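You operate a simulated robot arm through the tools that you are given. There is no shell and no other tool. Be economical: measure what you need, move in short steps, check, and stop when the job is done.

Carry out the task below with a simulated robot arm. There is one attempt and no reset: what you move stays moved.

TASK
Pour a glass of milk, stand it on the saucer and wipe up the drip.
Fine: milk up to about three quarters; jug and cloth laid back.

The check looks at the end state, three seconds after you hand in, the way a careful person would. Anything else that was tipped, shoved, dropped, spilled or broken makes it a failure. Flat cloth is picked up by pressing the open fingertips on it (5 to 10 N) and closing them slowly along it; thin cloth reads only 2 to 8 mm in the jaws.

THE ROBOT
A 7-joint arm with a two-finger parallel gripper, fixed in place. Base frame: the origin is at the foot of the arm, x ahead of it, y to its left, z up; the work surface is at about z = 0. Lengths are in m, angles in degrees, forces in N, time in s.
With the tool pointing down near the work surface it reaches from about 0.24 to 0.62 m from the base axis. Its first joint turns from -66.0 to 66.0 degrees. Payload 2.6 kg.
The tool frame sits at the grasp point between the pads (the TCP): z along the fingers, y along the line on which they close. The tips reach 0.03 m beyond it. The gripper opens to 0.094 m. The fingers are 0.028 m wide and 0.01 m thick; the gripper's body (0.05 by 0.096 m) begins 0.055 m behind the TCP.
Orientation is that of the tool frame in the base frame, as a unit quaternion [w, x, y, z]. With the fingers straight down and closing along the base's y, the tool's x points along the base's -x, its y along +y and its z along -z.

THE INTERFACE
- The arm moves only by the tool drive_tool. Its argument "series" is a list of rows, each a list of 3 entries, a list of its own where there are three numbers: the opening, from 0 (shut) to 1 (fully open), then the shift along the tool's x, y, z in m, then the turn, a rotation vector about the tool's x, y, z in degrees. In form: [[jaw, [x, y, z], [wx, wy, wz]], ...]. A call has 1 to 8 rows; each row is the pose to reach, as a shift and turn from the pose commanded when the call began, along the tool's axes at that moment. Rows are played at 5 a second. More than 0.05 m and 8.6 degrees between two rows, or a gripper value outside its range, and nothing of the call is played. Where a pose cannot be reached the arm comes as near as it can. A force on the tool above 40 N (or 10 N above the force at the start of the call, whichever is more), or a blocked arm, ends the call early, and 0.2 s more pass. Each finger travels about 0.072 m/s and halts on what it meets, pressing with about 20 N; the grip force reading is that of the motor and also rises with nothing between the fingers. The clock runs only during rows and for 0.2 s after the last one: add rows that repeat a pose to give the fingers time. The reply holds the time, the measured pose of the TCP, the force on the tool along the base axes, the opening and the grip force, in the units named above and with some noise.
- Cameras (640 x 400 px; columns grow to the right, rows downward): "scene" is fixed at [0.0369, 0.4321, 0.5946]; the picture's right is [-0.73, -0.69, 0.00], its down [-0.31, 0.33, -0.89] and it looks along [0.61, -0.65, -0.45] (base axes); focal length 315 px, centre (320, 200). "wrist" rides on the gripper at [0.076, 0.014, -0.102] in the tool frame; the picture's right is [-0.18, 0.98, 0.00], its down [-0.75, -0.14, -0.64] and it looks along [-0.63, -0.12, 0.77] (tool axes); focal length 243 px, centre (320, 200). There is no depth. A picture from a camera that has moved, and an enlarged one, comes with that camera's place and axes in the base frame and with its lens. The place of the scene camera against the robot may be out by one fixed shift of up to 0.025 m in any direction.
- grab_frame(camera): a new picture of that camera. The clock stands still meanwhile.
- close_up(camera, box): a new picture of the part [left, top, right, bottom] of that camera's present view, enlarged. The clock stands still meanwhile.
- close_job(): hands the job in; it is judged then, once.

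Work in short steps. Places have to be worked out from the pictures, the camera data and where the tool is seen: move nearer, look again, correct. Check each grasp and each placing, and mend what went wrong. You have 120 turns and 84 pictures in all, those below and enlarged ones among them. Open the gripper and draw the arm clear of the work before you hand the job in, unless the task says otherwise; then end with one line.

The tools are called after "Emit:" as a command line: name --argument value ..., lists and objects as JSON in quotes. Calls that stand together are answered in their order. drive_tool: Moves the arm, as the interface text tells. Its arguments: {"type":"object","properties":{"series":{"type":"array","items":{"type":"array"}}},"required":["series"]} The other tools are called the same way: grab_frame (camera) takes a picture; close_up (camera, box) takes an enlarged picture of a part of a camera's view; close_job () hands the job in.

At the start:

```text
clock: 0.0
position: [0.2919, -0.04, 0.4574]
orientation: [0.001, 0.0, 1.0, 0.0]
force: [-0.2, 0.5, -0.3]
width: 0.094
grip_force: 0.0
```

scene: 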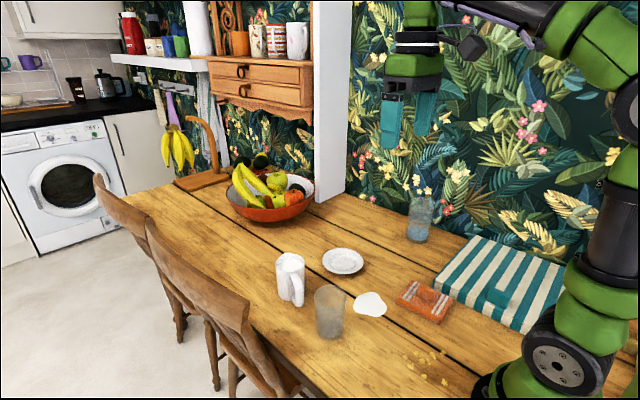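
wrist: 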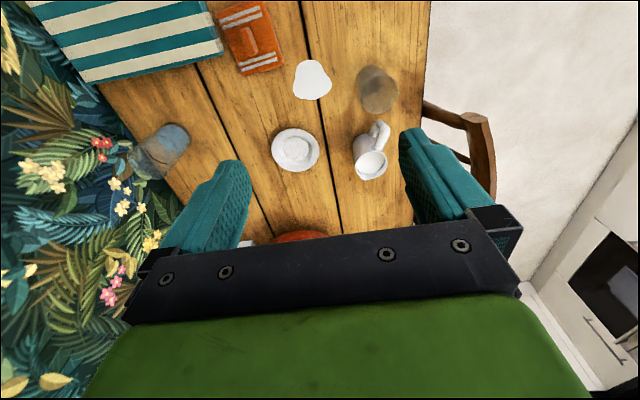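

The pictures show a jug, a glass, a saucer, a spill, an orange folded cloth and a striped mat. I'll enlarge them to read details.

Emit:
close_up --camera "scene" --box '[240, 220, 480, 370]'

Emit:
close_up --camera "wrist" --box '[200, 0, 440, 200]'

```text
2.67 times, centred on (360, 295) of scene
camera zoom: at [0.0369, 0.4321, 0.5946], right [-0.73, -0.69, 0.0], down [-0.31, 0.33, -0.89], along [0.61, -0.65, -0.45], focal length 840 px, centre (213, -53)
```

zoom: 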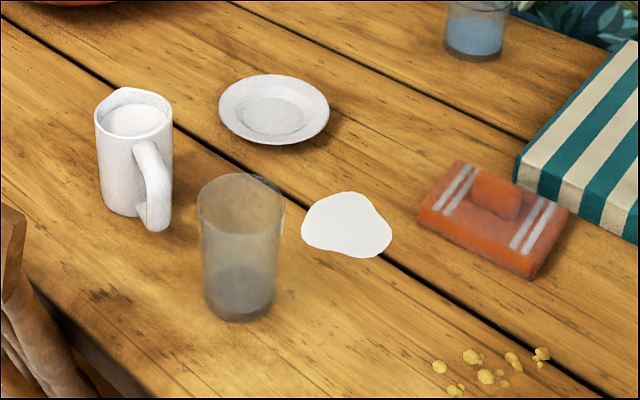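

```text
2.00 times, centred on (320, 100) of wrist
camera zoom: at [0.2167, -0.0263, 0.5603], right [0.18, 0.98, 0.0], down [0.75, -0.14, 0.64], along [0.63, -0.12, -0.77], focal length 485 px, centre (320, 400)
```

zoom: 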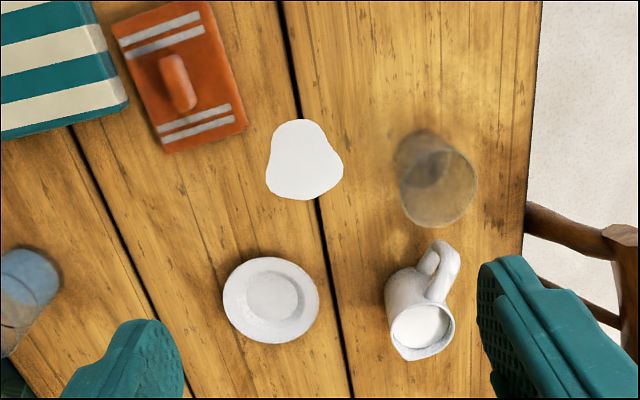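

By triangulation, the glass stands near (0.361, 0.055), the jug near (0.513, 0.035) with its spout toward +x, the saucer near (0.50, -0.144), the drip near (0.347, -0.07) and the orange pad near (0.25, -0.17). I'll look closer at the orange pad and the striped thing to decide which one is the cloth.

Emit:
close_up --camera "scene" --box '[380, 220, 580, 345]'

Emit:
close_up --camera "scene" --box '[260, 240, 360, 345]'

```text
3.20 times, centred on (480, 282) of scene
camera zoom: at [0.0369, 0.4321, 0.5946], right [-0.73, -0.69, 0.0], down [-0.31, 0.33, -0.89], along [0.61, -0.65, -0.45], focal length 1008 px, centre (-192, -64)
```

zoom: 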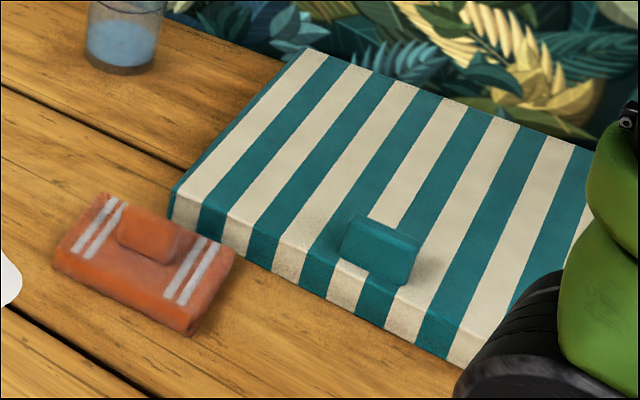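

```text
3.81 times, centred on (310, 292) of scene
camera zoom: at [0.0369, 0.4321, 0.5946], right [-0.73, -0.69, 0.0], down [-0.31, 0.33, -0.89], along [0.61, -0.65, -0.45], focal length 1200 px, centre (358, -152)
```

zoom: 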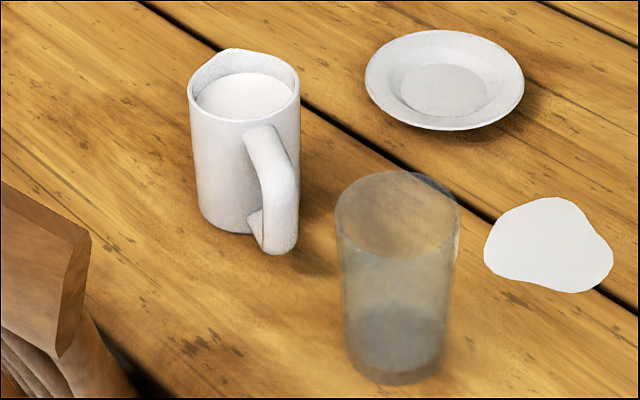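

The orange pad with the tab is the cloth. First I'll move the empty glass onto the saucer, since carrying it empty is safer than full; I start by going above it.

Emit:
drive_tool --series '[[1, [-0.012, 0.018, 0.04], [0, 0, 0]], [1, [-0.025, 0.036, 0.08], [0, 0, 0]], [1, [-0.04, 0.054, 0.12], [0, 0, 0]], [1, [-0.055, 0.075, 0.16], [0, 0, 0]], [1, [-0.069, 0.093, 0.2], [0, 0, 0]], [1, [-0.069, 0.093, 0.22], [0, 0, 0]], [1, [-0.069, 0.093, 0.22], [0, 0, 0]]]'

Emit:
grab_frame --camera "wrist"

Emit:
grab_frame --camera "scene"

```text
clock: 1.6
position: [0.3615, 0.0542, 0.2355]
orientation: [0.0, 0.001, 1.0, 0.0]
force: [0.3, -1.0, -0.6]
width: 0.0942
grip_force: 0.0
```

```text
77 pictures are left
camera wrist: at [0.285, 0.0677, 0.3386], right [0.19, 0.98, 0.0], down [0.75, -0.14, 0.64], along [0.63, -0.12, -0.77], focal length 243 px, centre (320, 200)
```

wrist: 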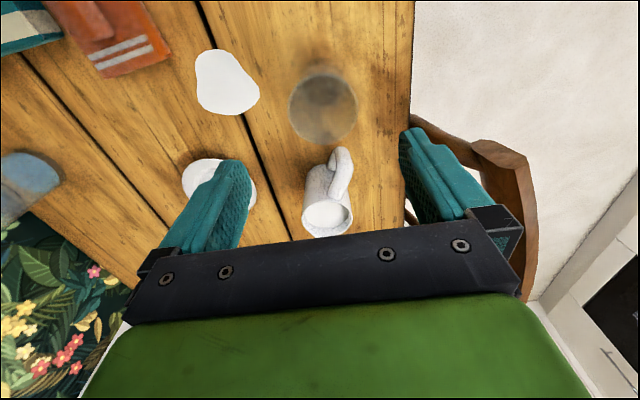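

```text
76 pictures are left
```

scene: 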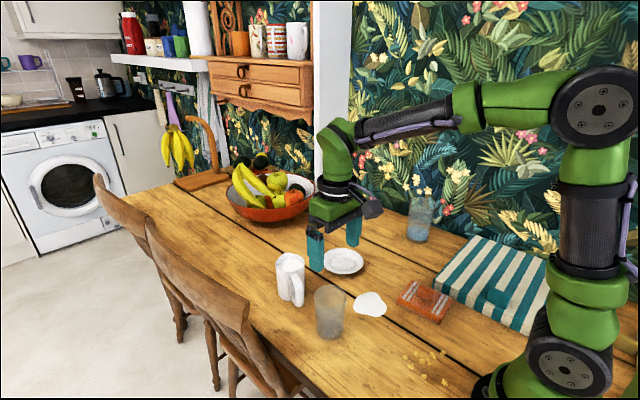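

The glass rim comes out at about (0.360, 0.058). I'll go down around it to TCP z≈0.08, still open.

Emit:
drive_tool --series '[[1, [0, 0.003, 0.04], [0, 0, 0]], [1, [0, 0.003, 0.08], [0, 0, 0]], [1, [0, 0.003, 0.12], [0, 0, 0]], [1, [0, 0.003, 0.155], [0, 0, 0]], [1, [0, 0.003, 0.155], [0, 0, 0]]]'

Emit:
grab_frame --camera "wrist"

Emit:
close_up --camera "scene" --box '[240, 200, 440, 350]'

```text
clock: 2.8
position: [0.3616, 0.0563, 0.0803]
orientation: [0.0, 0.0, 1.0, 0.0]
force: [0.6, 0.4, 0.3]
width: 0.0942
grip_force: 0.1
```

```text
75 pictures are left
camera wrist: at [0.2848, 0.0702, 0.1827], right [0.19, 0.98, 0.0], down [0.75, -0.14, 0.64], along [0.63, -0.12, -0.77], focal length 243 px, centre (320, 200)
```

wrist: 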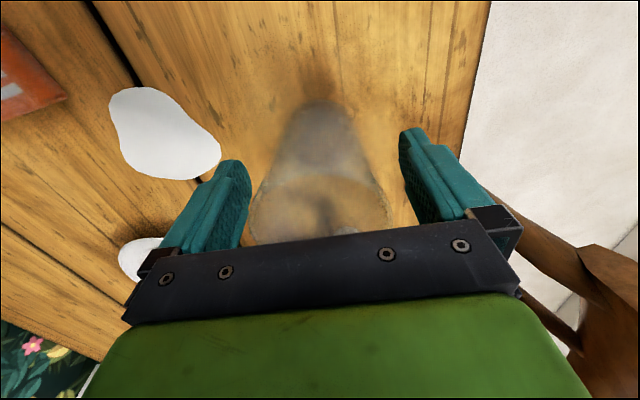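

```text
2.67 times, centred on (340, 275) of scene
camera zoom: at [0.0369, 0.4321, 0.5946], right [-0.73, -0.69, 0.0], down [-0.31, 0.33, -0.89], along [0.61, -0.65, -0.45], focal length 840 px, centre (267, 0)
```

zoom: 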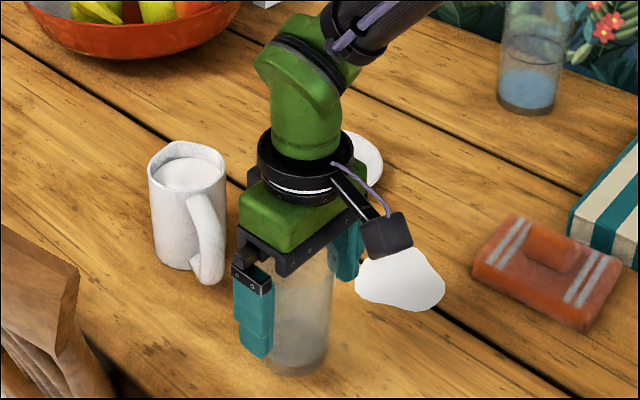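

The glass is centred between the fingers. I'll close on it and then lift slightly.

Emit:
drive_tool --series '[[0.6, [0, 0, 0], [0, 0, 0]], [0.5, [0, 0, 0], [0, 0, 0]], [0.5, [0, 0, 0], [0, 0, 0]], [0.5, [0, 0, 0], [0, 0, 0]]]'

```text
clock: 3.8
position: [0.3616, 0.0557, 0.0796]
orientation: [0.0, 0.0, 1.0, 0.0]
force: [-0.5, -0.4, 0.2]
width: 0.0691
grip_force: 20.1
```

Gripped at 0.069 m with 20 N. I'll lift 0.10.

Emit:
drive_tool --series '[[0.5, [0, 0, -0.02], [0, 0, 0]], [0.5, [0, 0, -0.05], [0, 0, 0]], [0.5, [0, 0, -0.08], [0, 0, 0]], [0.5, [0, 0, -0.11], [0, 0, 0]], [0.5, [0, 0, -0.13], [0, 0, 0]], [0.5, [0, 0, -0.13], [0, 0, 0]]]'

Emit:
grab_frame --camera "wrist"

Emit:
close_up --camera "scene" --box '[240, 180, 440, 330]'

```text
clock: 5.2
position: [0.3619, 0.0566, 0.212]
orientation: [0.0, 0.0, 1.0, 0.0]
force: [0.2, -1.3, 0.1]
width: 0.0469
grip_force: 0.1
```

```text
73 pictures are left
camera wrist: at [0.2857, 0.07, 0.3157], right [0.18, 0.98, 0.0], down [0.75, -0.14, 0.64], along [0.63, -0.12, -0.77], focal length 243 px, centre (320, 200)
```

wrist: 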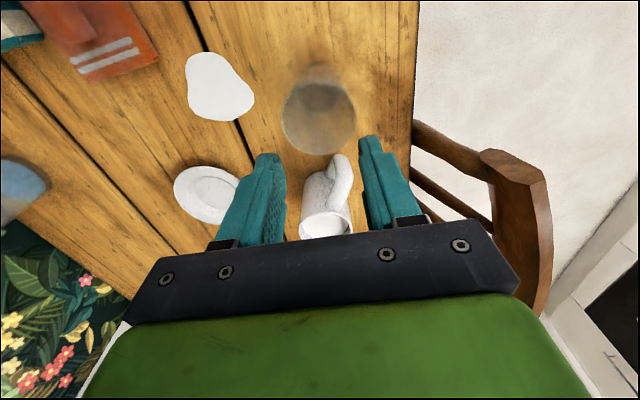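

```text
2.67 times, centred on (340, 255) of scene
camera zoom: at [0.0368, 0.4321, 0.5946], right [-0.73, -0.69, 0.0], down [-0.31, 0.33, -0.89], along [0.61, -0.65, -0.45], focal length 840 px, centre (267, 53)
```

zoom: 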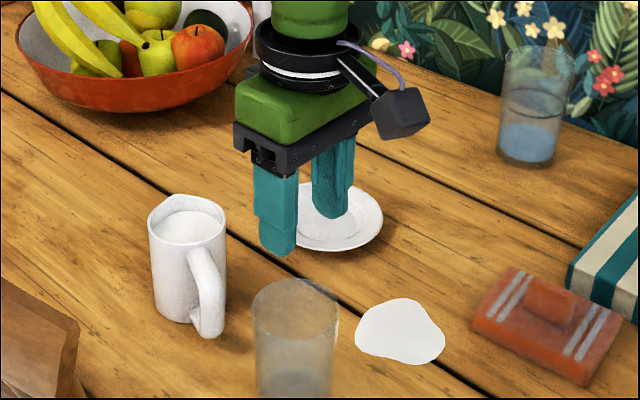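

The fingers slid off: the glass still stands in the same place and upright. I'll reopen and go lower, near z=0.062, then grip fully and lift gently.

Emit:
drive_tool --series '[[1, [0, 0, 0], [0, 0, 0]], [1, [0, 0, 0], [0, 0, 0]], [1, [0, 0, 0.04], [0, 0, 0]], [1, [0, 0, 0.08], [0, 0, 0]], [1, [0, 0, 0.12], [0, 0, 0]], [1, [0, 0, 0.15], [0, 0, 0]], [1, [0, 0, 0.15], [0, 0, 0]]]'

Emit:
close_up --camera "wrist" --box '[160, 80, 480, 280]'

```text
clock: 6.8
position: [0.3625, 0.0534, 0.062]
orientation: [0.0, 0.0, 1.0, 0.0]
force: [0.3, -0.8, 0.0]
width: 0.0937
grip_force: 0.0
```

```text
2.00 times, centred on (320, 180) of wrist
camera zoom: at [0.2856, 0.0681, 0.1662], right [0.19, 0.98, 0.0], down [0.75, -0.14, 0.64], along [0.63, -0.12, -0.77], focal length 485 px, centre (320, 240)
```

zoom: 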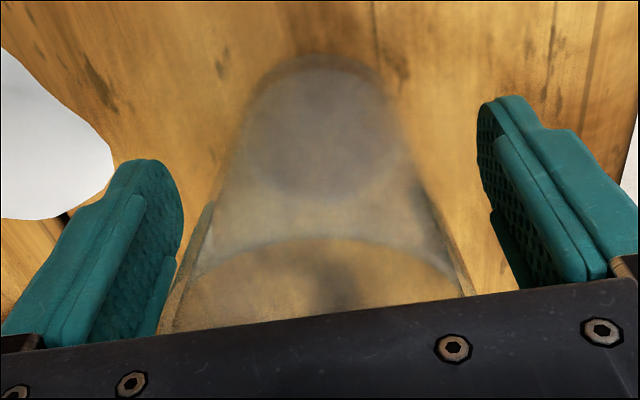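

The near base edge (x≈0.342) and near rim edge (x≈0.335) put the glass centre nearer x≈0.371, so the earlier grip was off-centre. I'll shift +0.009 in x, close fully and wait.

Emit:
drive_tool --series '[[1, [-0.009, 0, 0], [0, 0, 0]], [1, [-0.009, 0, 0], [0, 0, 0]], [0.6, [-0.009, 0, 0], [0, 0, 0]], [0, [-0.009, 0, 0], [0, 0, 0]], [0, [-0.009, 0, 0], [0, 0, 0]], [0, [-0.009, 0, 0], [0, 0, 0]], [0, [-0.009, 0, -0.005], [0, 0, 0]], [0, [-0.009, 0, -0.01], [0, 0, 0]]]'

```text
clock: 8.6
position: [0.3717, 0.0549, 0.0736]
orientation: [0.0, 0.001, 1.0, 0.0]
force: [-0.9, 0.0, -2.0]
width: 0.0691
grip_force: 20.0
```

Force z of about -2 N suggests the glass's weight is now carried. I'll lift slowly.

Emit:
drive_tool --series '[[0, [0, 0, -0.01], [0, 0, 0]], [0, [0, 0, -0.025], [0, 0, 0]], [0, [0, 0, -0.04], [0, 0, 0]], [0, [0, 0, -0.055], [0, 0, 0]], [0, [0, 0, -0.07], [0, 0, 0]], [0, [0, 0, -0.07], [0, 0, 0]]]'

Emit:
close_up --camera "scene" --box '[240, 180, 440, 330]'

```text
clock: 10.0
position: [0.3703, 0.0554, 0.1413]
orientation: [0.0, 0.0, 1.0, -0.001]
force: [-0.4, -0.3, -1.1]
width: 0.0694
grip_force: 20.2
```

```text
2.67 times, centred on (340, 255) of scene
camera zoom: at [0.0369, 0.4321, 0.5946], right [-0.73, -0.69, 0.0], down [-0.31, 0.33, -0.89], along [0.61, -0.65, -0.45], focal length 840 px, centre (267, 53)
```

zoom: 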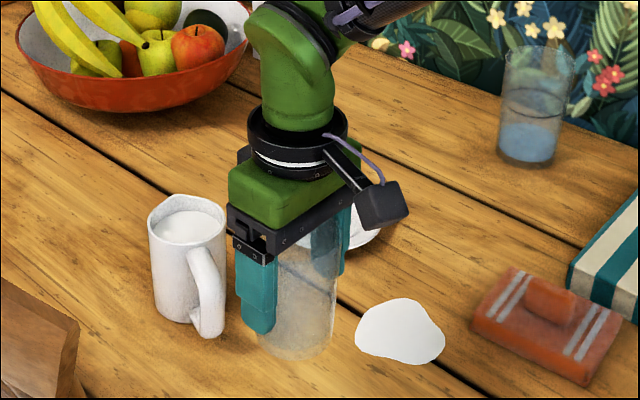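

The glass is held clear. I'll raise it and move toward the saucer, stopping where the wrist camera can see the saucer beside the glass.

Emit:
drive_tool --series '[[0, [0, -0.01, -0.03], [0, 0, 0]], [0, [0, -0.03, -0.06], [0, 0, 0]], [0, [-0.01, -0.06, -0.08], [0, 0, 0]], [0, [-0.02, -0.08, -0.09], [0, 0, 0]], [0, [-0.02, -0.08, -0.09], [0, 0, 0]]]'

Emit:
grab_frame --camera "wrist"

Emit:
grab_frame --camera "scene"

```text
clock: 11.2
position: [0.3927, -0.0244, 0.2347]
orientation: [0.0, 0.0, 1.0, -0.001]
force: [0.2, -0.1, -0.8]
width: 0.0695
grip_force: 20.0
```

```text
69 pictures are left
camera wrist: at [0.3169, -0.0114, 0.3387], right [0.18, 0.98, 0.0], down [0.75, -0.14, 0.64], along [0.63, -0.12, -0.77], focal length 243 px, centre (320, 200)
```

wrist: 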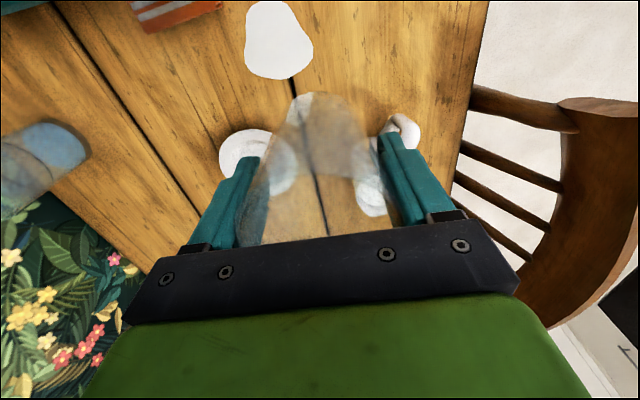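

```text
68 pictures are left
```

scene: 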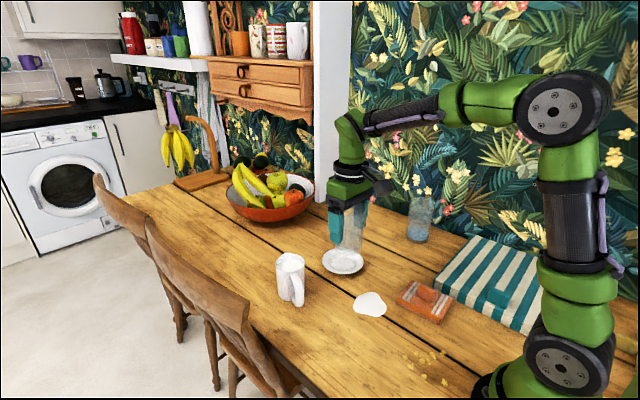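

Saucer estimates cluster at (0.491, -0.145). I'll move the glass over it and lower it to hover with its base about 0.05 above.

Emit:
drive_tool --series '[[0, [-0.025, -0.03, 0], [0, 0, 0]], [0, [-0.05, -0.06, 0], [0, 0, 0]], [0, [-0.075, -0.09, 0], [0, 0, 0]], [0, [-0.099, -0.1206, 0.01], [0, 0, 0]], [0, [-0.099, -0.1206, 0.05], [0, 0, 0]], [0, [-0.099, -0.1206, 0.09], [0, 0, 0]], [0, [-0.099, -0.1206, 0.12], [0, 0, 0]], [0, [-0.099, -0.1206, 0.12], [0, 0, 0]]]'

Emit:
close_up --camera "scene" --box '[290, 200, 410, 280]'

Emit:
grab_frame --camera "wrist"

```text
clock: 13.0
position: [0.4904, -0.1468, 0.1089]
orientation: [0.0, 0.0, 1.0, 0.0]
force: [-0.6, 0.1, -2.2]
width: 0.0693
grip_force: 20.1
```

```text
5.00 times, centred on (350, 240) of scene
camera zoom: at [0.0369, 0.4321, 0.5946], right [-0.73, -0.69, 0.0], down [-0.31, 0.33, -0.89], along [0.61, -0.65, -0.45], focal length 1575 px, centre (170, 0)
```

zoom: 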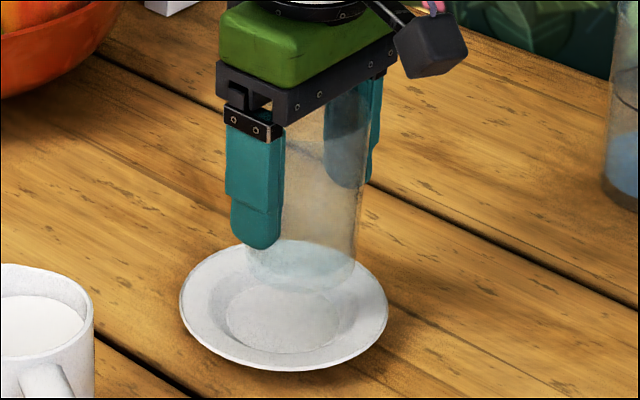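

```text
66 pictures are left
camera wrist: at [0.4143, -0.1329, 0.2126], right [0.18, 0.98, 0.0], down [0.75, -0.14, 0.64], along [0.63, -0.12, -0.77], focal length 243 px, centre (320, 200)
```

wrist: 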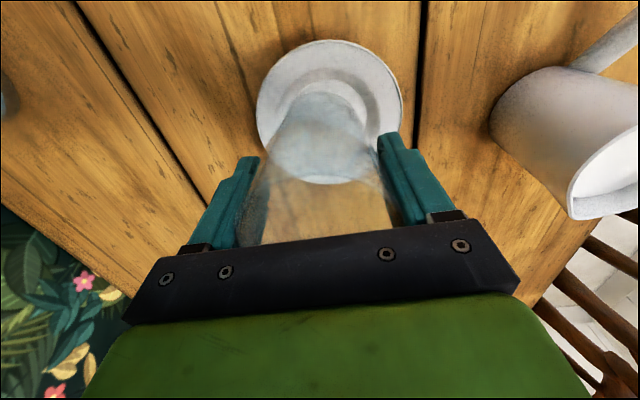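

The views show the glass needs about +0.003 x and +0.006 y to centre on the saucer. I'll correct that and lower to just above it.

Emit:
drive_tool --series '[[0, [-0.003, 0.006, 0], [0, 0, 0]], [0, [-0.003, 0.006, 0.015], [0, 0, 0]], [0, [-0.003, 0.006, 0.028], [0, 0, 0]], [0, [-0.003, 0.006, 0.028], [0, 0, 0]]]'

Emit:
close_up --camera "scene" --box '[290, 200, 410, 280]'

```text
clock: 14.0
position: [0.4933, -0.1394, 0.0811]
orientation: [0.0, 0.0, 1.0, 0.0]
force: [0.4, 0.1, -2.1]
width: 0.0693
grip_force: 19.5
```

```text
5.00 times, centred on (350, 240) of scene
camera zoom: at [0.0369, 0.4321, 0.5946], right [-0.73, -0.69, 0.0], down [-0.31, 0.33, -0.89], along [0.61, -0.65, -0.45], focal length 1575 px, centre (170, 0)
```

zoom: 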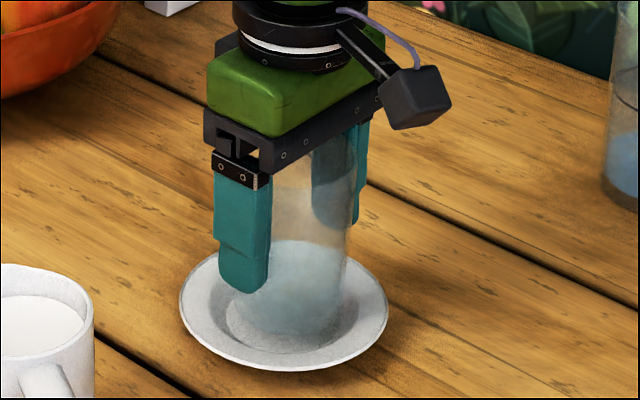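

It looks centred. I'll lower in millimetre steps, watching the force.

Emit:
drive_tool --series '[[0, [0, 0, 0.003], [0, 0, 0]], [0, [0, 0, 0.006], [0, 0, 0]], [0, [0, 0, 0.006], [0, 0, 0]]]'

```text
clock: 14.8
position: [0.4928, -0.1386, 0.0767]
orientation: [0.0, 0.0, 1.0, 0.0]
force: [0.3, 0.6, -2.6]
width: 0.0694
grip_force: 19.6
```

No contact yet, so I continue down.

Emit:
drive_tool --series '[[0, [0, 0, 0.003], [0, 0, 0]], [0, [0, 0, 0.005], [0, 0, 0]], [0, [0, 0, 0.005], [0, 0, 0]]]'

```text
clock: 15.6
position: [0.4936, -0.1392, 0.0727]
orientation: [0.0, -0.001, 1.0, 0.0]
force: [-0.6, -0.3, -2.4]
width: 0.0694
grip_force: 20.5
```

Still free, so I go down a little more.

Emit:
drive_tool --series '[[0, [0, 0, 0.002], [0, 0, 0]], [0, [0, 0, 0.004], [0, 0, 0]], [0, [0, 0, 0.004], [0, 0, 0]]]'

```text
clock: 16.4
position: [0.4935, -0.1393, 0.0708]
orientation: [0.003, 0.001, 1.0, 0.0]
force: [-2.5, -0.8, 10.6]
width: 0.0692
grip_force: 20.2
```

Contact at z≈0.071. I'll ease back 2 mm and open the fingers.

Emit:
drive_tool --series '[[0, [0, 0, -0.002], [0, 0, 0]], [0.8, [0, 0, -0.002], [0, 0, 0]], [1, [0, 0, -0.002], [0, 0, 0]], [1, [0, 0, -0.002], [0, 0, 0]], [1, [0, 0, -0.03], [0, 0, 0]], [1, [0, 0, -0.07], [0, 0, 0]], [1, [0, 0, -0.11], [0, 0, 0]], [1, [0, 0, -0.11], [0, 0, 0]]]'

Emit:
close_up --camera "scene" --box '[290, 200, 410, 280]'

Emit:
grab_frame --camera "wrist"

```text
clock: 18.2
position: [0.4965, -0.139, 0.1778]
orientation: [0.0, 0.0, 1.0, 0.0]
force: [-0.1, -0.2, 0.6]
width: 0.094
grip_force: 0.1
```

```text
5.00 times, centred on (350, 240) of scene
camera zoom: at [0.0368, 0.4321, 0.5946], right [-0.73, -0.69, 0.0], down [-0.31, 0.33, -0.89], along [0.61, -0.65, -0.45], focal length 1575 px, centre (170, 0)
```

zoom: 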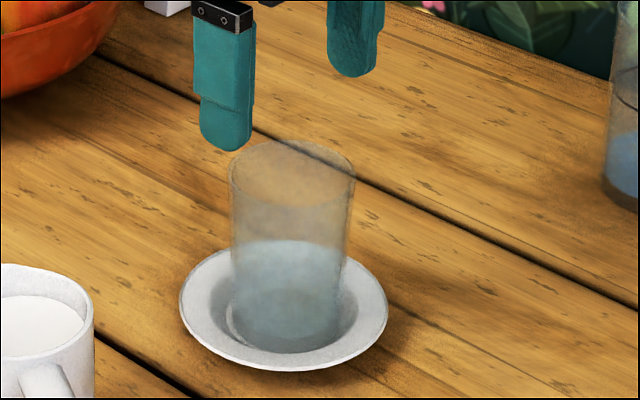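

```text
63 pictures are left
camera wrist: at [0.4198, -0.1257, 0.2809], right [0.18, 0.98, 0.0], down [0.75, -0.14, 0.64], along [0.63, -0.12, -0.77], focal length 243 px, centre (320, 200)
```

wrist: 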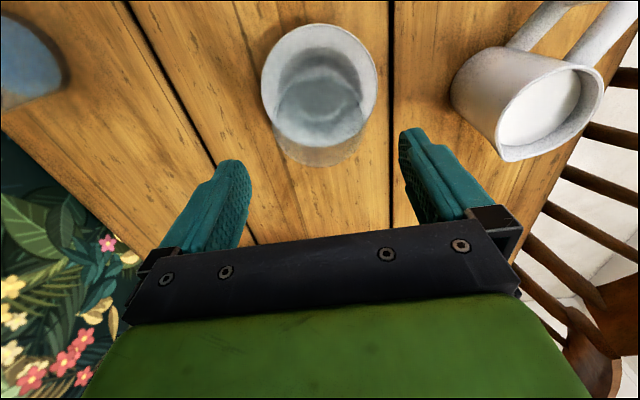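

The glass stands centred on the saucer at about (0.494, -0.139), rim near z≈0.11. Next I'll raise the arm and look at the jug from a good angle.

Emit:
drive_tool --series '[[1, [0.01, 0, -0.045], [0, 0, 0]], [1, [0.03, 0.03, -0.08], [0, 0, 0]], [1, [0.05, 0.06, -0.11], [0, 0, 0]], [1, [0.07, 0.09, -0.13], [0, 0, 0]], [1, [0.09, 0.13, -0.14], [0, 0, 0]], [1, [0.1, 0.165, -0.15], [0, 0, 0]], [1, [0.1, 0.165, -0.15], [0, 0, 0]]]'

Emit:
close_up --camera "wrist" --box '[220, 40, 420, 240]'

```text
refused: row 2 steps farther than a row can; nothing moved
```

```text
2.00 times, centred on (320, 140) of wrist
camera zoom: at [0.4198, -0.1257, 0.2809], right [0.18, 0.98, 0.0], down [0.75, -0.14, 0.64], along [0.63, -0.12, -0.77], focal length 485 px, centre (320, 320)
```

zoom: 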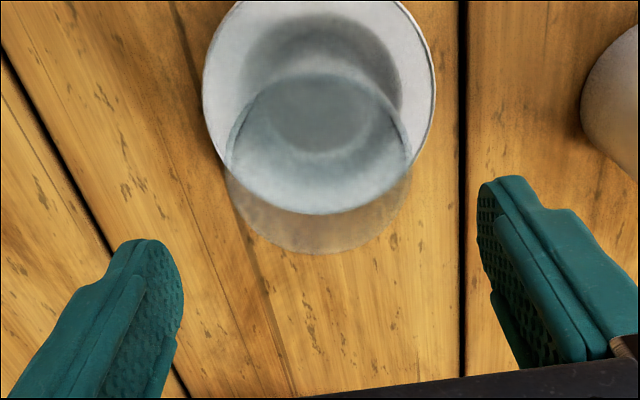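

A row was too long, so I'll repeat with shorter steps.

Emit:
drive_tool --series '[[1, [0.01, 0.01, -0.035], [0, 0, 0]], [1, [0.025, 0.035, -0.065], [0, 0, 0]], [1, [0.04, 0.06, -0.095], [0, 0, 0]], [1, [0.06, 0.09, -0.12], [0, 0, 0]], [1, [0.08, 0.12, -0.14], [0, 0, 0]], [1, [0.1, 0.155, -0.15], [0, 0, 0]], [1, [0.1, 0.165, -0.15], [0, 0, 0]], [1, [0.1, 0.165, -0.15], [0, 0, 0]]]'

Emit:
close_up --camera "wrist" --box '[220, 40, 420, 240]'

```text
clock: 20.0
position: [0.3947, 0.0274, 0.327]
orientation: [0.0, 0.0, 1.0, 0.0]
force: [-0.7, -0.7, 0.7]
width: 0.0942
grip_force: 0.1
```

```text
2.00 times, centred on (320, 140) of wrist
camera zoom: at [0.3188, 0.0409, 0.4308], right [0.18, 0.98, 0.0], down [0.75, -0.14, 0.64], along [0.63, -0.12, -0.77], focal length 485 px, centre (320, 320)
```

zoom: 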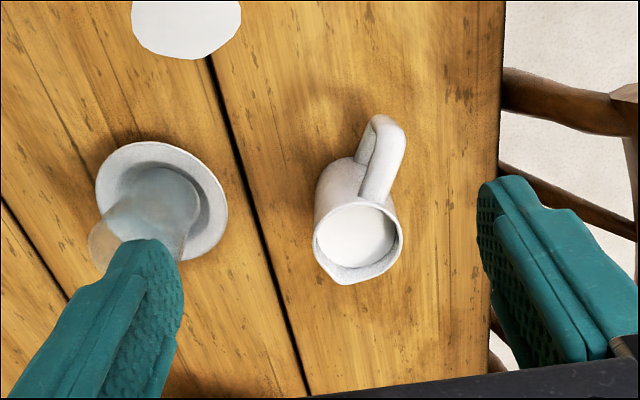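

The jug sits at about (0.513, 0.032) with its rim near z 0.11; its handle points to azimuth ~156°, so the spout points to ~-24°. I'll grip the body with the fingers straddling the handle, tool pitched ~45° forward, starting with the 24° yaw.

Emit:
drive_tool --series '[[1, [-0.002, 0.015, 0.02], [0, 0, 8]], [1, [-0.004, 0.03, 0.04], [0, 0, 16]], [1, [-0.005, 0.043, 0.06], [0, 0, 24]], [1, [-0.005, 0.043, 0.06], [0, 0, 24]]]'

Emit:
drive_tool --series '[[1, [0, 0, 0], [0, -8, 0]], [1, [0, 0, 0], [0, -16, 0]], [1, [0, 0, 0], [0, -24, 0]], [1, [0, 0, 0], [0, -32, 0]], [1, [0, 0, 0], [0, -40, 0]], [1, [0, 0, 0], [0, -45, 0]], [1, [0, 0, 0], [0, -45, 0]]]'

Emit:
grab_frame --camera "wrist"

Emit:
grab_frame --camera "scene"

```text
clock: 21.0
position: [0.3985, 0.0706, 0.2679]
orientation: [0.0, 0.208, 0.978, 0.0]
force: [0.1, -0.6, 0.3]
width: 0.0941
grip_force: 0.0
```

```text
clock: 22.6
position: [0.3977, 0.0694, 0.2686]
orientation: [0.376, 0.192, 0.903, -0.079]
force: [-0.9, -0.1, -0.4]
width: 0.0939
grip_force: 0.0
```

```text
60 pictures are left
camera wrist: at [0.2883, 0.1329, 0.2883], right [0.52, 0.85, 0.13], down [0.01, -0.16, 0.99], along [0.86, -0.51, -0.09], focal length 243 px, centre (320, 200)
```

wrist: 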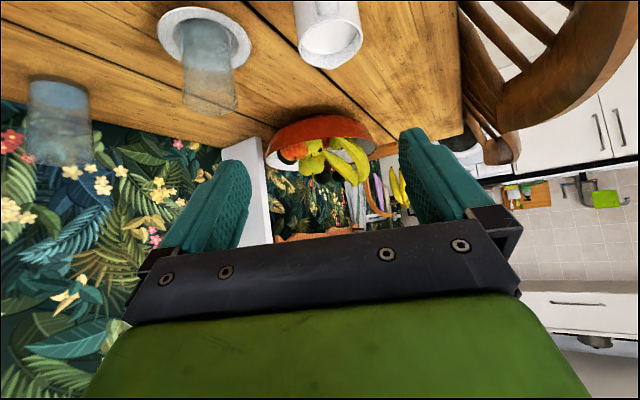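

```text
59 pictures are left
```

scene: 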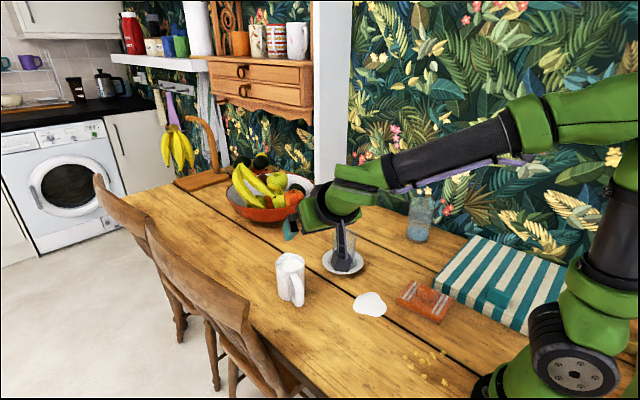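

The pose is as planned. Next I go to the standoff 0.13 m back along the tool axis from the grasp point.

Emit:
drive_tool --series '[[1, [0.02, 0.004, 0.03], [0, 0, 0]], [1, [0.04, 0.008, 0.06], [0, 0, 0]], [1, [0.0559, 0.0122, 0.0879], [0, 0, 0]], [1, [0.0559, 0.0122, 0.0879], [0, 0, 0]]]'

Emit:
grab_frame --camera "wrist"

Emit:
close_up --camera "scene" --box '[220, 200, 420, 325]'

```text
clock: 23.6
position: [0.4223, 0.07, 0.1709]
orientation: [0.374, 0.192, 0.904, -0.079]
force: [-0.8, 0.5, -0.2]
width: 0.0939
grip_force: 0.0
```

```text
58 pictures are left
camera wrist: at [0.3125, 0.1333, 0.1899], right [0.52, 0.84, 0.13], down [0.01, -0.16, 0.99], along [0.85, -0.51, -0.1], focal length 243 px, centre (320, 200)
```

wrist: 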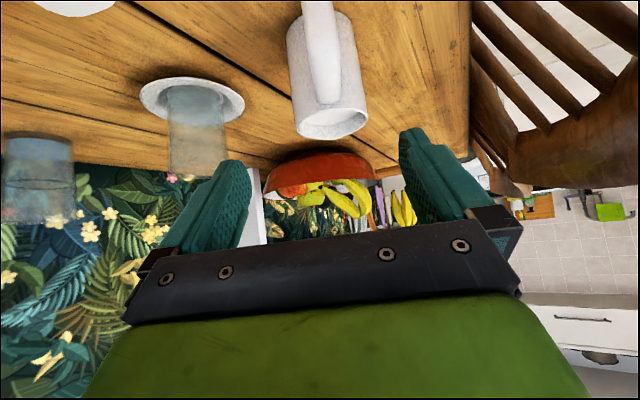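

```text
3.20 times, centred on (320, 262) of scene
camera zoom: at [0.0369, 0.4321, 0.5946], right [-0.73, -0.69, 0.0], down [-0.31, 0.33, -0.89], along [0.61, -0.65, -0.45], focal length 1008 px, centre (320, 0)
```

zoom: 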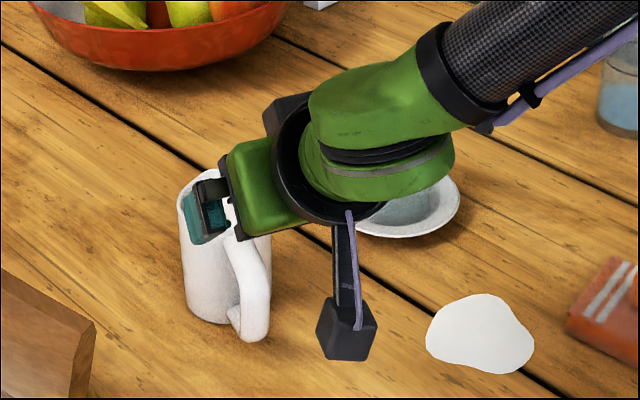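

The wrist view shows the jug's axis about 8 mm to the tool's +y. I'll correct that and advance along the tool axis most of the way.

Emit:
drive_tool --series '[[1, [0, 0.008, 0], [0, 0, 0]], [1, [0, 0.008, 0.03], [0, 0, 0]], [1, [0, 0.008, 0.06], [0, 0, 0]], [1, [0, 0.008, 0.085], [0, 0, 0]], [1, [0, 0.008, 0.1], [0, 0, 0]], [1, [0, 0.008, 0.1], [0, 0, 0]]]'

Emit:
grab_frame --camera "wrist"

Emit:
close_up --camera "scene" --box '[220, 200, 420, 325]'

```text
clock: 25.0
position: [0.4902, 0.0479, 0.097]
orientation: [0.374, 0.192, 0.904, -0.079]
force: [-0.5, 0.0, 0.3]
width: 0.0939
grip_force: 0.1
```

```text
56 pictures are left
camera wrist: at [0.3812, 0.1128, 0.1159], right [0.52, 0.84, 0.13], down [0.01, -0.16, 0.99], along [0.85, -0.51, -0.1], focal length 243 px, centre (320, 200)
```

wrist: 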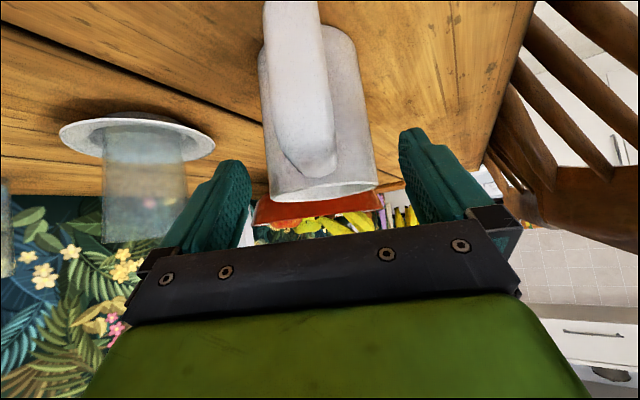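

```text
3.20 times, centred on (320, 262) of scene
camera zoom: at [0.0369, 0.4321, 0.5946], right [-0.73, -0.69, 0.0], down [-0.31, 0.33, -0.89], along [0.61, -0.65, -0.45], focal length 1008 px, centre (320, 0)
```

zoom: 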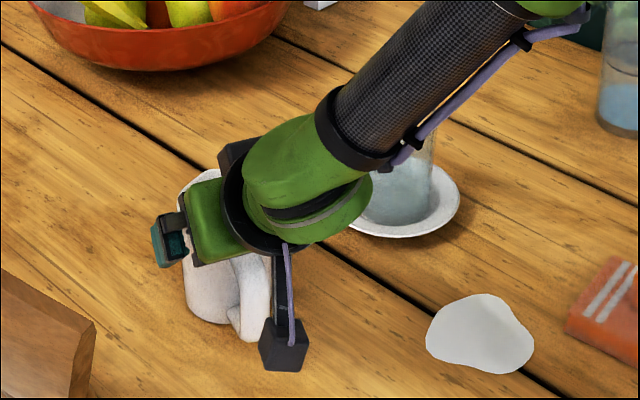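

The jug is centred between the fingers. I'll advance the last 0.03 and close.

Emit:
drive_tool --series '[[1, [0, 0, 0.012], [0, 0, 0]], [1, [0, 0, 0.022], [0, 0, 0]], [1, [0, 0, 0.029], [0, 0, 0]], [1, [0, 0, 0.029], [0, 0, 0]]]'

Emit:
grab_frame --camera "wrist"

```text
clock: 26.0
position: [0.5102, 0.0414, 0.0751]
orientation: [0.374, 0.192, 0.904, -0.08]
force: [-0.4, -0.5, 0.3]
width: 0.0939
grip_force: 0.1
```

```text
54 pictures are left
camera wrist: at [0.3999, 0.1045, 0.0957], right [0.52, 0.84, 0.13], down [0.01, -0.16, 0.99], along [0.85, -0.51, -0.1], focal length 243 px, centre (320, 200)
```

wrist: 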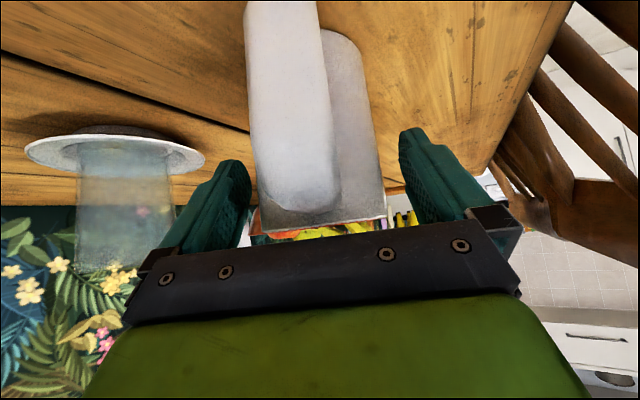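

Everything is clear, so I close on the jug.

Emit:
drive_tool --series '[[0.8, [0, 0, 0], [0, 0, 0]], [0.7, [0, 0, 0], [0, 0, 0]], [0, [0, 0, 0], [0, 0, 0]], [0, [0, 0, 0], [0, 0, 0]], [0, [0, 0, 0], [0, 0, 0]]]'

```text
clock: 27.2
position: [0.5086, 0.0406, 0.0773]
orientation: [0.375, 0.192, 0.904, -0.079]
force: [-1.1, -2.3, -1.0]
width: 0.0766
grip_force: 20.2
```

Gripped at 0.0766 m. I'll lift 0.03 slowly, straight up, and check it holds.

Emit:
drive_tool --series '[[0, [-0.0035, 0, -0.0035], [0, 0, 0]], [0, [-0.007, 0, -0.007], [0, 0, 0]], [0, [-0.014, 0, -0.014], [0, 0, 0]], [0, [-0.021, 0, -0.021], [0, 0, 0]], [0, [-0.021, 0, -0.021], [0, 0, 0]]]'

Emit:
close_up --camera "scene" --box '[220, 200, 420, 325]'

Emit:
grab_frame --camera "wrist"

```text
clock: 28.4
position: [0.5108, 0.0421, 0.1071]
orientation: [0.374, 0.193, 0.904, -0.08]
force: [0.0, -0.4, -4.5]
width: 0.0767
grip_force: 19.8
```

```text
3.20 times, centred on (320, 262) of scene
camera zoom: at [0.0369, 0.4321, 0.5946], right [-0.73, -0.69, 0.0], down [-0.31, 0.33, -0.89], along [0.61, -0.65, -0.45], focal length 1008 px, centre (320, 0)
```

zoom: 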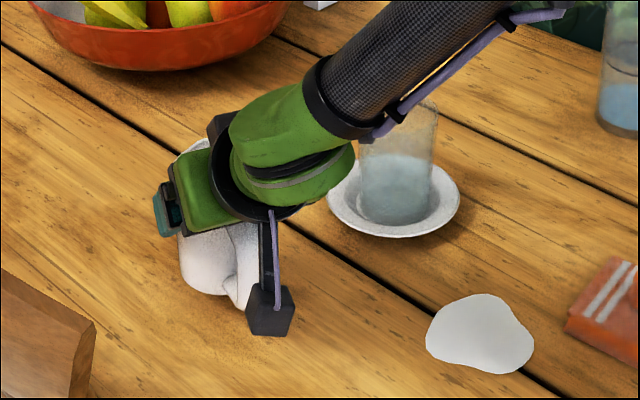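

```text
52 pictures are left
camera wrist: at [0.4002, 0.1055, 0.1261], right [0.52, 0.84, 0.13], down [0.01, -0.16, 0.99], along [0.85, -0.51, -0.1], focal length 243 px, centre (320, 200)
```

wrist: 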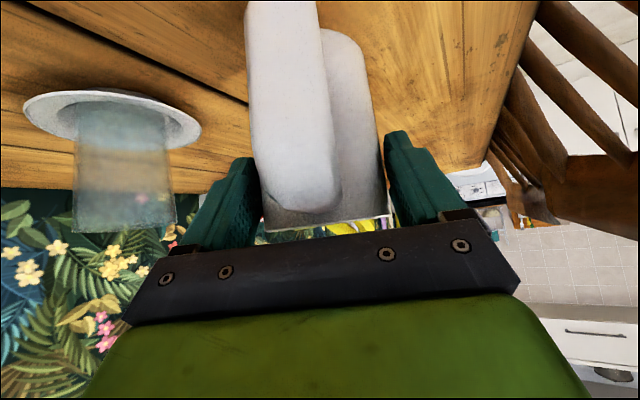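

It holds at 4.5 N. I'll raise it and move sideways, staying upright, to give room to yaw the jug for a sideways pour toward -y into the glass.

Emit:
drive_tool --series '[[0, [-0.014, -0.003, -0.014], [0, 0, 0]], [0, [-0.03, -0.012, -0.031], [0, 0, 0]], [0, [-0.042, -0.028, -0.047], [0, 0, 0]], [0, [-0.048, -0.043, -0.058], [0, 0, 0]], [0, [-0.054, -0.06, -0.068], [0, 0, 0]], [0, [-0.0573, -0.0731, -0.0744], [0, 0, 0]], [0, [-0.0573, -0.0731, -0.0744], [0, 0, 0]]]'

Emit:
grab_frame --camera "scene"

```text
clock: 30.0
position: [0.4714, -0.0223, 0.1984]
orientation: [0.374, 0.192, 0.904, -0.079]
force: [0.1, -0.2, -4.4]
width: 0.0769
grip_force: 19.5
```

```text
51 pictures are left
```

scene: 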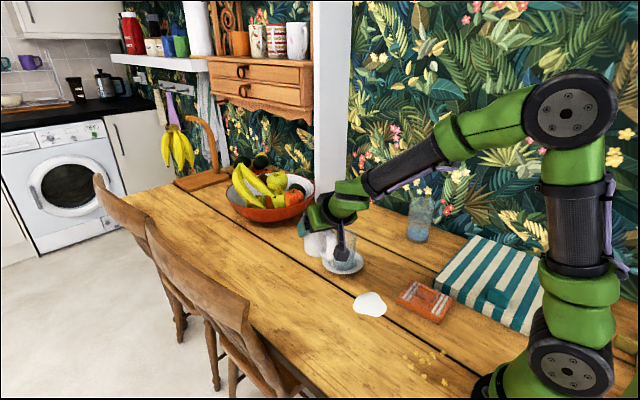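

Now I yaw 60° about the vertical with the jug upright, shifting slightly in +x.

Emit:
drive_tool --series '[[0, [-0.001, 0.001, 0.001], [5.3, 0, 5.3]], [0, [-0.002, 0.002, 0.002], [10.6, 0, 10.6]], [0, [-0.004, 0.003, 0.004], [15.9, 0, 15.9]], [0, [-0.006, 0.004, 0.006], [21.2, 0, 21.1]], [0, [-0.008, 0.005, 0.008], [26.5, 0, 26.4]], [0, [-0.01, 0.006, 0.01], [31.8, 0, 31.7]], [0, [-0.01, 0.006, 0.01], [37.1, 0, 37]], [0, [-0.01, 0.006, 0.01], [42.5, 0, 42.3]]]'

Emit:
grab_frame --camera "scene"

Emit:
grab_frame --camera "wrist"

```text
clock: 31.8
position: [0.4843, -0.0217, 0.1985]
orientation: [0.284, 0.618, 0.686, -0.258]
force: [-0.5, -0.5, -4.9]
width: 0.0765
grip_force: 20.3
```

```text
50 pictures are left
```

scene: 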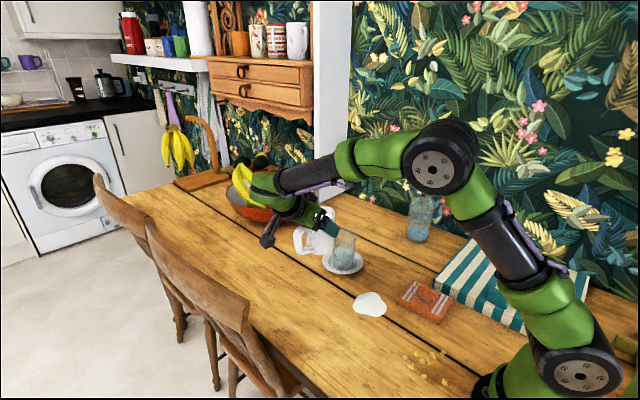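

```text
49 pictures are left
camera wrist: at [0.4858, 0.1061, 0.2179], right [0.99, -0.03, 0.13], down [-0.13, -0.09, 0.99], along [-0.02, -1.0, -0.1], focal length 243 px, centre (320, 200)
```

wrist: 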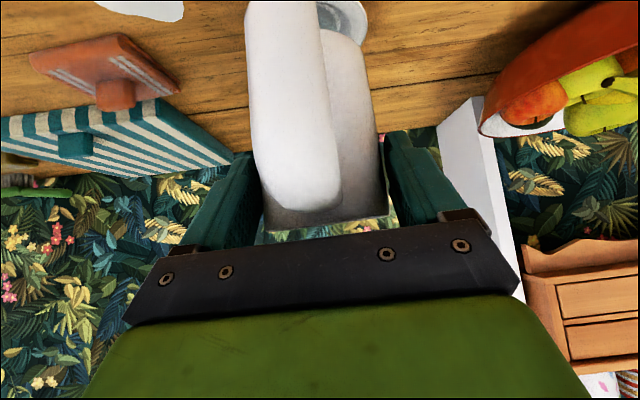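

The jug is upright and facing the glass. I'll enlarge the scene to locate the spout relative to the glass.

Emit:
close_up --camera "scene" --box '[260, 190, 380, 280]'

```text
4.44 times, centred on (320, 235) of scene
camera zoom: at [0.0369, 0.4321, 0.5946], right [-0.73, -0.69, 0.0], down [-0.31, 0.33, -0.89], along [0.61, -0.65, -0.45], focal length 1400 px, centre (320, 44)
```

zoom: 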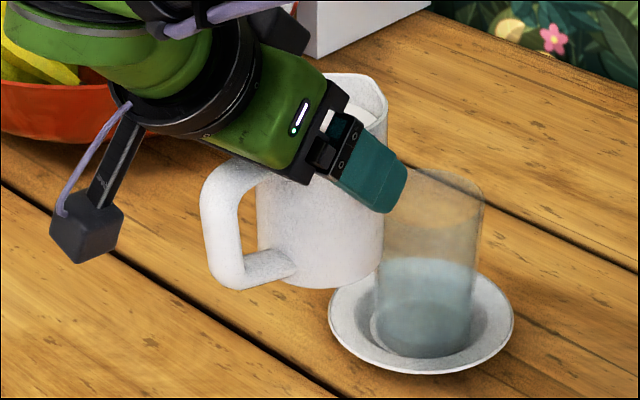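

The jug's rim is about 0.022 above the TCP and the lip about 0.05 ahead. I'll raise slightly and bring the lip over the near part of the glass, jug still upright and its base above the glass rim.

Emit:
drive_tool --series '[[0, [-0.0107, 0, -0.0106], [0, 0, 0]], [0, [-0.0207, -0.0005, -0.0006], [0, 0, 0]], [0, [-0.0307, -0.001, 0.0094], [0, 0, 0]], [0, [-0.0407, -0.002, 0.021], [0, 0, 0]], [0, [-0.0438, -0.0022, 0.0278], [0, 0, 0]], [0, [-0.0438, -0.0022, 0.0278], [0, 0, 0]]]'

Emit:
close_up --camera "scene" --box '[260, 180, 400, 280]'

Emit:
grab_frame --camera "wrist"

```text
clock: 33.2
position: [0.488, -0.0717, 0.2114]
orientation: [0.284, 0.618, 0.687, -0.257]
force: [0.1, 0.4, -5.2]
width: 0.0764
grip_force: 20.3
```

```text
4.00 times, centred on (330, 230) of scene
camera zoom: at [0.0369, 0.4321, 0.5946], right [-0.73, -0.69, 0.0], down [-0.31, 0.33, -0.89], along [0.61, -0.65, -0.45], focal length 1260 px, centre (280, 80)
```

zoom: 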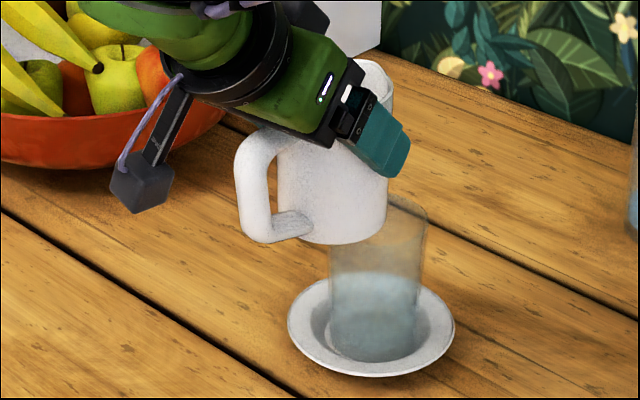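

```text
46 pictures are left
camera wrist: at [0.4884, 0.0549, 0.2305], right [0.99, -0.03, 0.13], down [-0.13, -0.09, 0.99], along [-0.01, -1.0, -0.09], focal length 243 px, centre (320, 200)
```

wrist: 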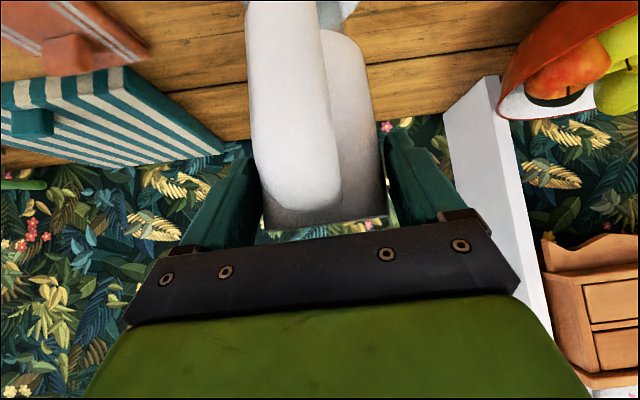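

Aligned: the lip is above the near half of the glass. I'll tilt 15° while lowering so the lip ends ~0.06 above the rim.

Emit:
drive_tool --series '[[0, [0, 0, 0], [0, 5, 0]], [0, [0.01, 0, 0.006], [0, 9, 0]], [0, [0.02, 0, 0.013], [0, 12, 0]], [0, [0.03, 0.0005, 0.02], [0, 14, 0]], [0, [0.0387, 0.0009, 0.0273], [0, 15, 0]], [0, [0.0387, 0.0009, 0.0273], [0, 15, 0]]]'

Emit:
close_up --camera "scene" --box '[260, 180, 400, 280]'

Emit:
grab_frame --camera "wrist"

```text
clock: 34.6
position: [0.4884, -0.0638, 0.1612]
orientation: [0.192, 0.646, 0.718, -0.173]
force: [-0.4, -0.4, -3.9]
width: 0.0766
grip_force: 19.9
```

```text
4.00 times, centred on (330, 230) of scene
camera zoom: at [0.0369, 0.4321, 0.5946], right [-0.73, -0.69, 0.0], down [-0.31, 0.33, -0.89], along [0.61, -0.65, -0.45], focal length 1260 px, centre (280, 80)
```

zoom: 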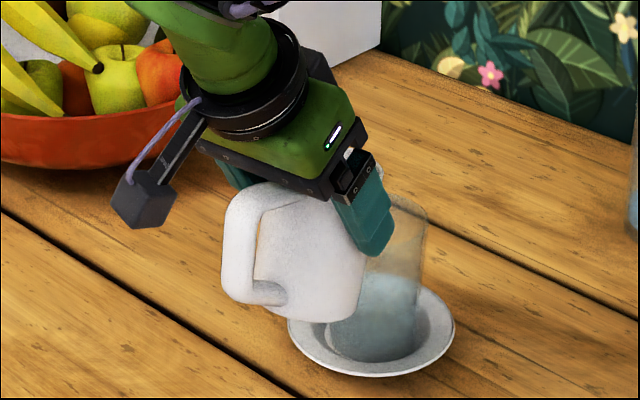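

```text
44 pictures are left
camera wrist: at [0.4905, 0.0534, 0.2137], right [0.99, -0.06, 0.09], down [-0.1, -0.34, 0.93], along [-0.02, -0.94, -0.35], focal length 243 px, centre (320, 200)
```

wrist: 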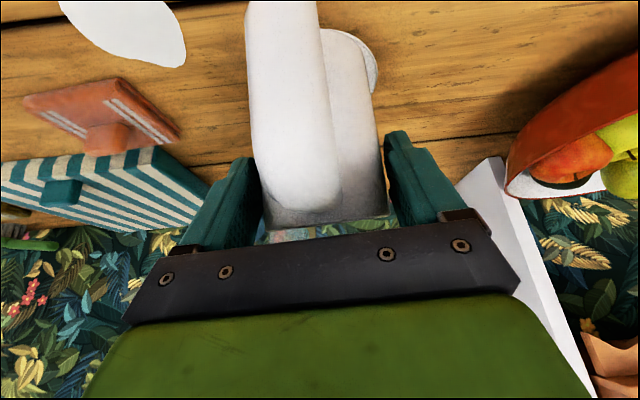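

The glass is untouched and the lip should sit just inside its near edge. I'll tilt to 30° about the lip and watch for the first flow.

Emit:
drive_tool --series '[[0, [-0.002, 0, -0.002], [0, 4, 0]], [0, [-0.004, 0, -0.003], [0, 8, 0]], [0, [-0.0055, 0, -0.0045], [0, 12, 0]], [0, [-0.0066, 0, -0.0054], [0, 15, 0]], [0, [-0.0066, 0, -0.0054], [0, 15, 0]]]'

Emit:
close_up --camera "scene" --box '[260, 180, 400, 280]'

```text
clock: 35.8
position: [0.4886, -0.0675, 0.172]
orientation: [0.097, 0.663, 0.737, -0.088]
force: [-0.1, -0.1, -4.5]
width: 0.0764
grip_force: 19.8
```

```text
4.00 times, centred on (330, 230) of scene
camera zoom: at [0.0369, 0.4321, 0.5946], right [-0.73, -0.69, 0.0], down [-0.31, 0.33, -0.89], along [0.61, -0.65, -0.45], focal length 1260 px, centre (280, 80)
```

zoom: 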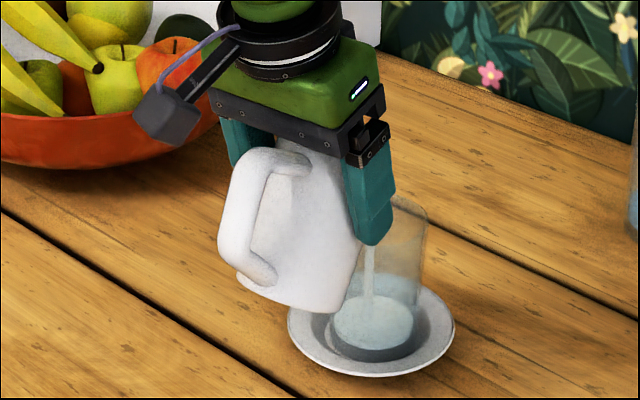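

A stream falls inside the glass and the level is rising. I'll tilt on to 40° in place, slowly.

Emit:
drive_tool --series '[[0, [0, 0, 0], [0, 4, 0]], [0, [0, 0, 0], [0, 8, 0]], [0, [0, 0, 0], [0, 10, 0]], [0, [0, 0, 0], [0, 10, 0]]]'

Emit:
close_up --camera "scene" --box '[260, 180, 400, 280]'

```text
clock: 36.8
position: [0.489, -0.0648, 0.1713]
orientation: [0.031, 0.668, 0.743, -0.029]
force: [0.1, 0.2, -3.7]
width: 0.0766
grip_force: 20.0
```

```text
4.00 times, centred on (330, 230) of scene
camera zoom: at [0.0369, 0.4321, 0.5946], right [-0.73, -0.69, 0.0], down [-0.31, 0.33, -0.89], along [0.61, -0.65, -0.45], focal length 1260 px, centre (280, 80)
```

zoom: 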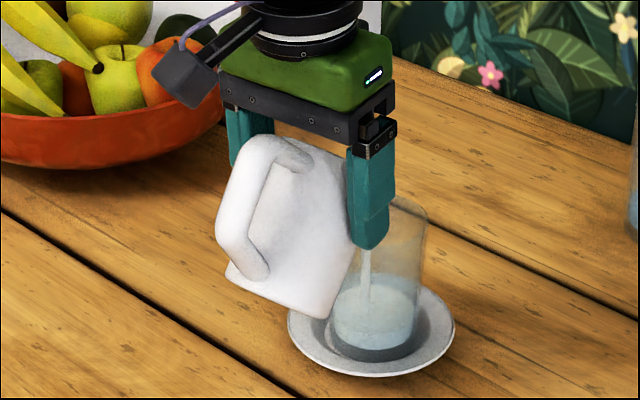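

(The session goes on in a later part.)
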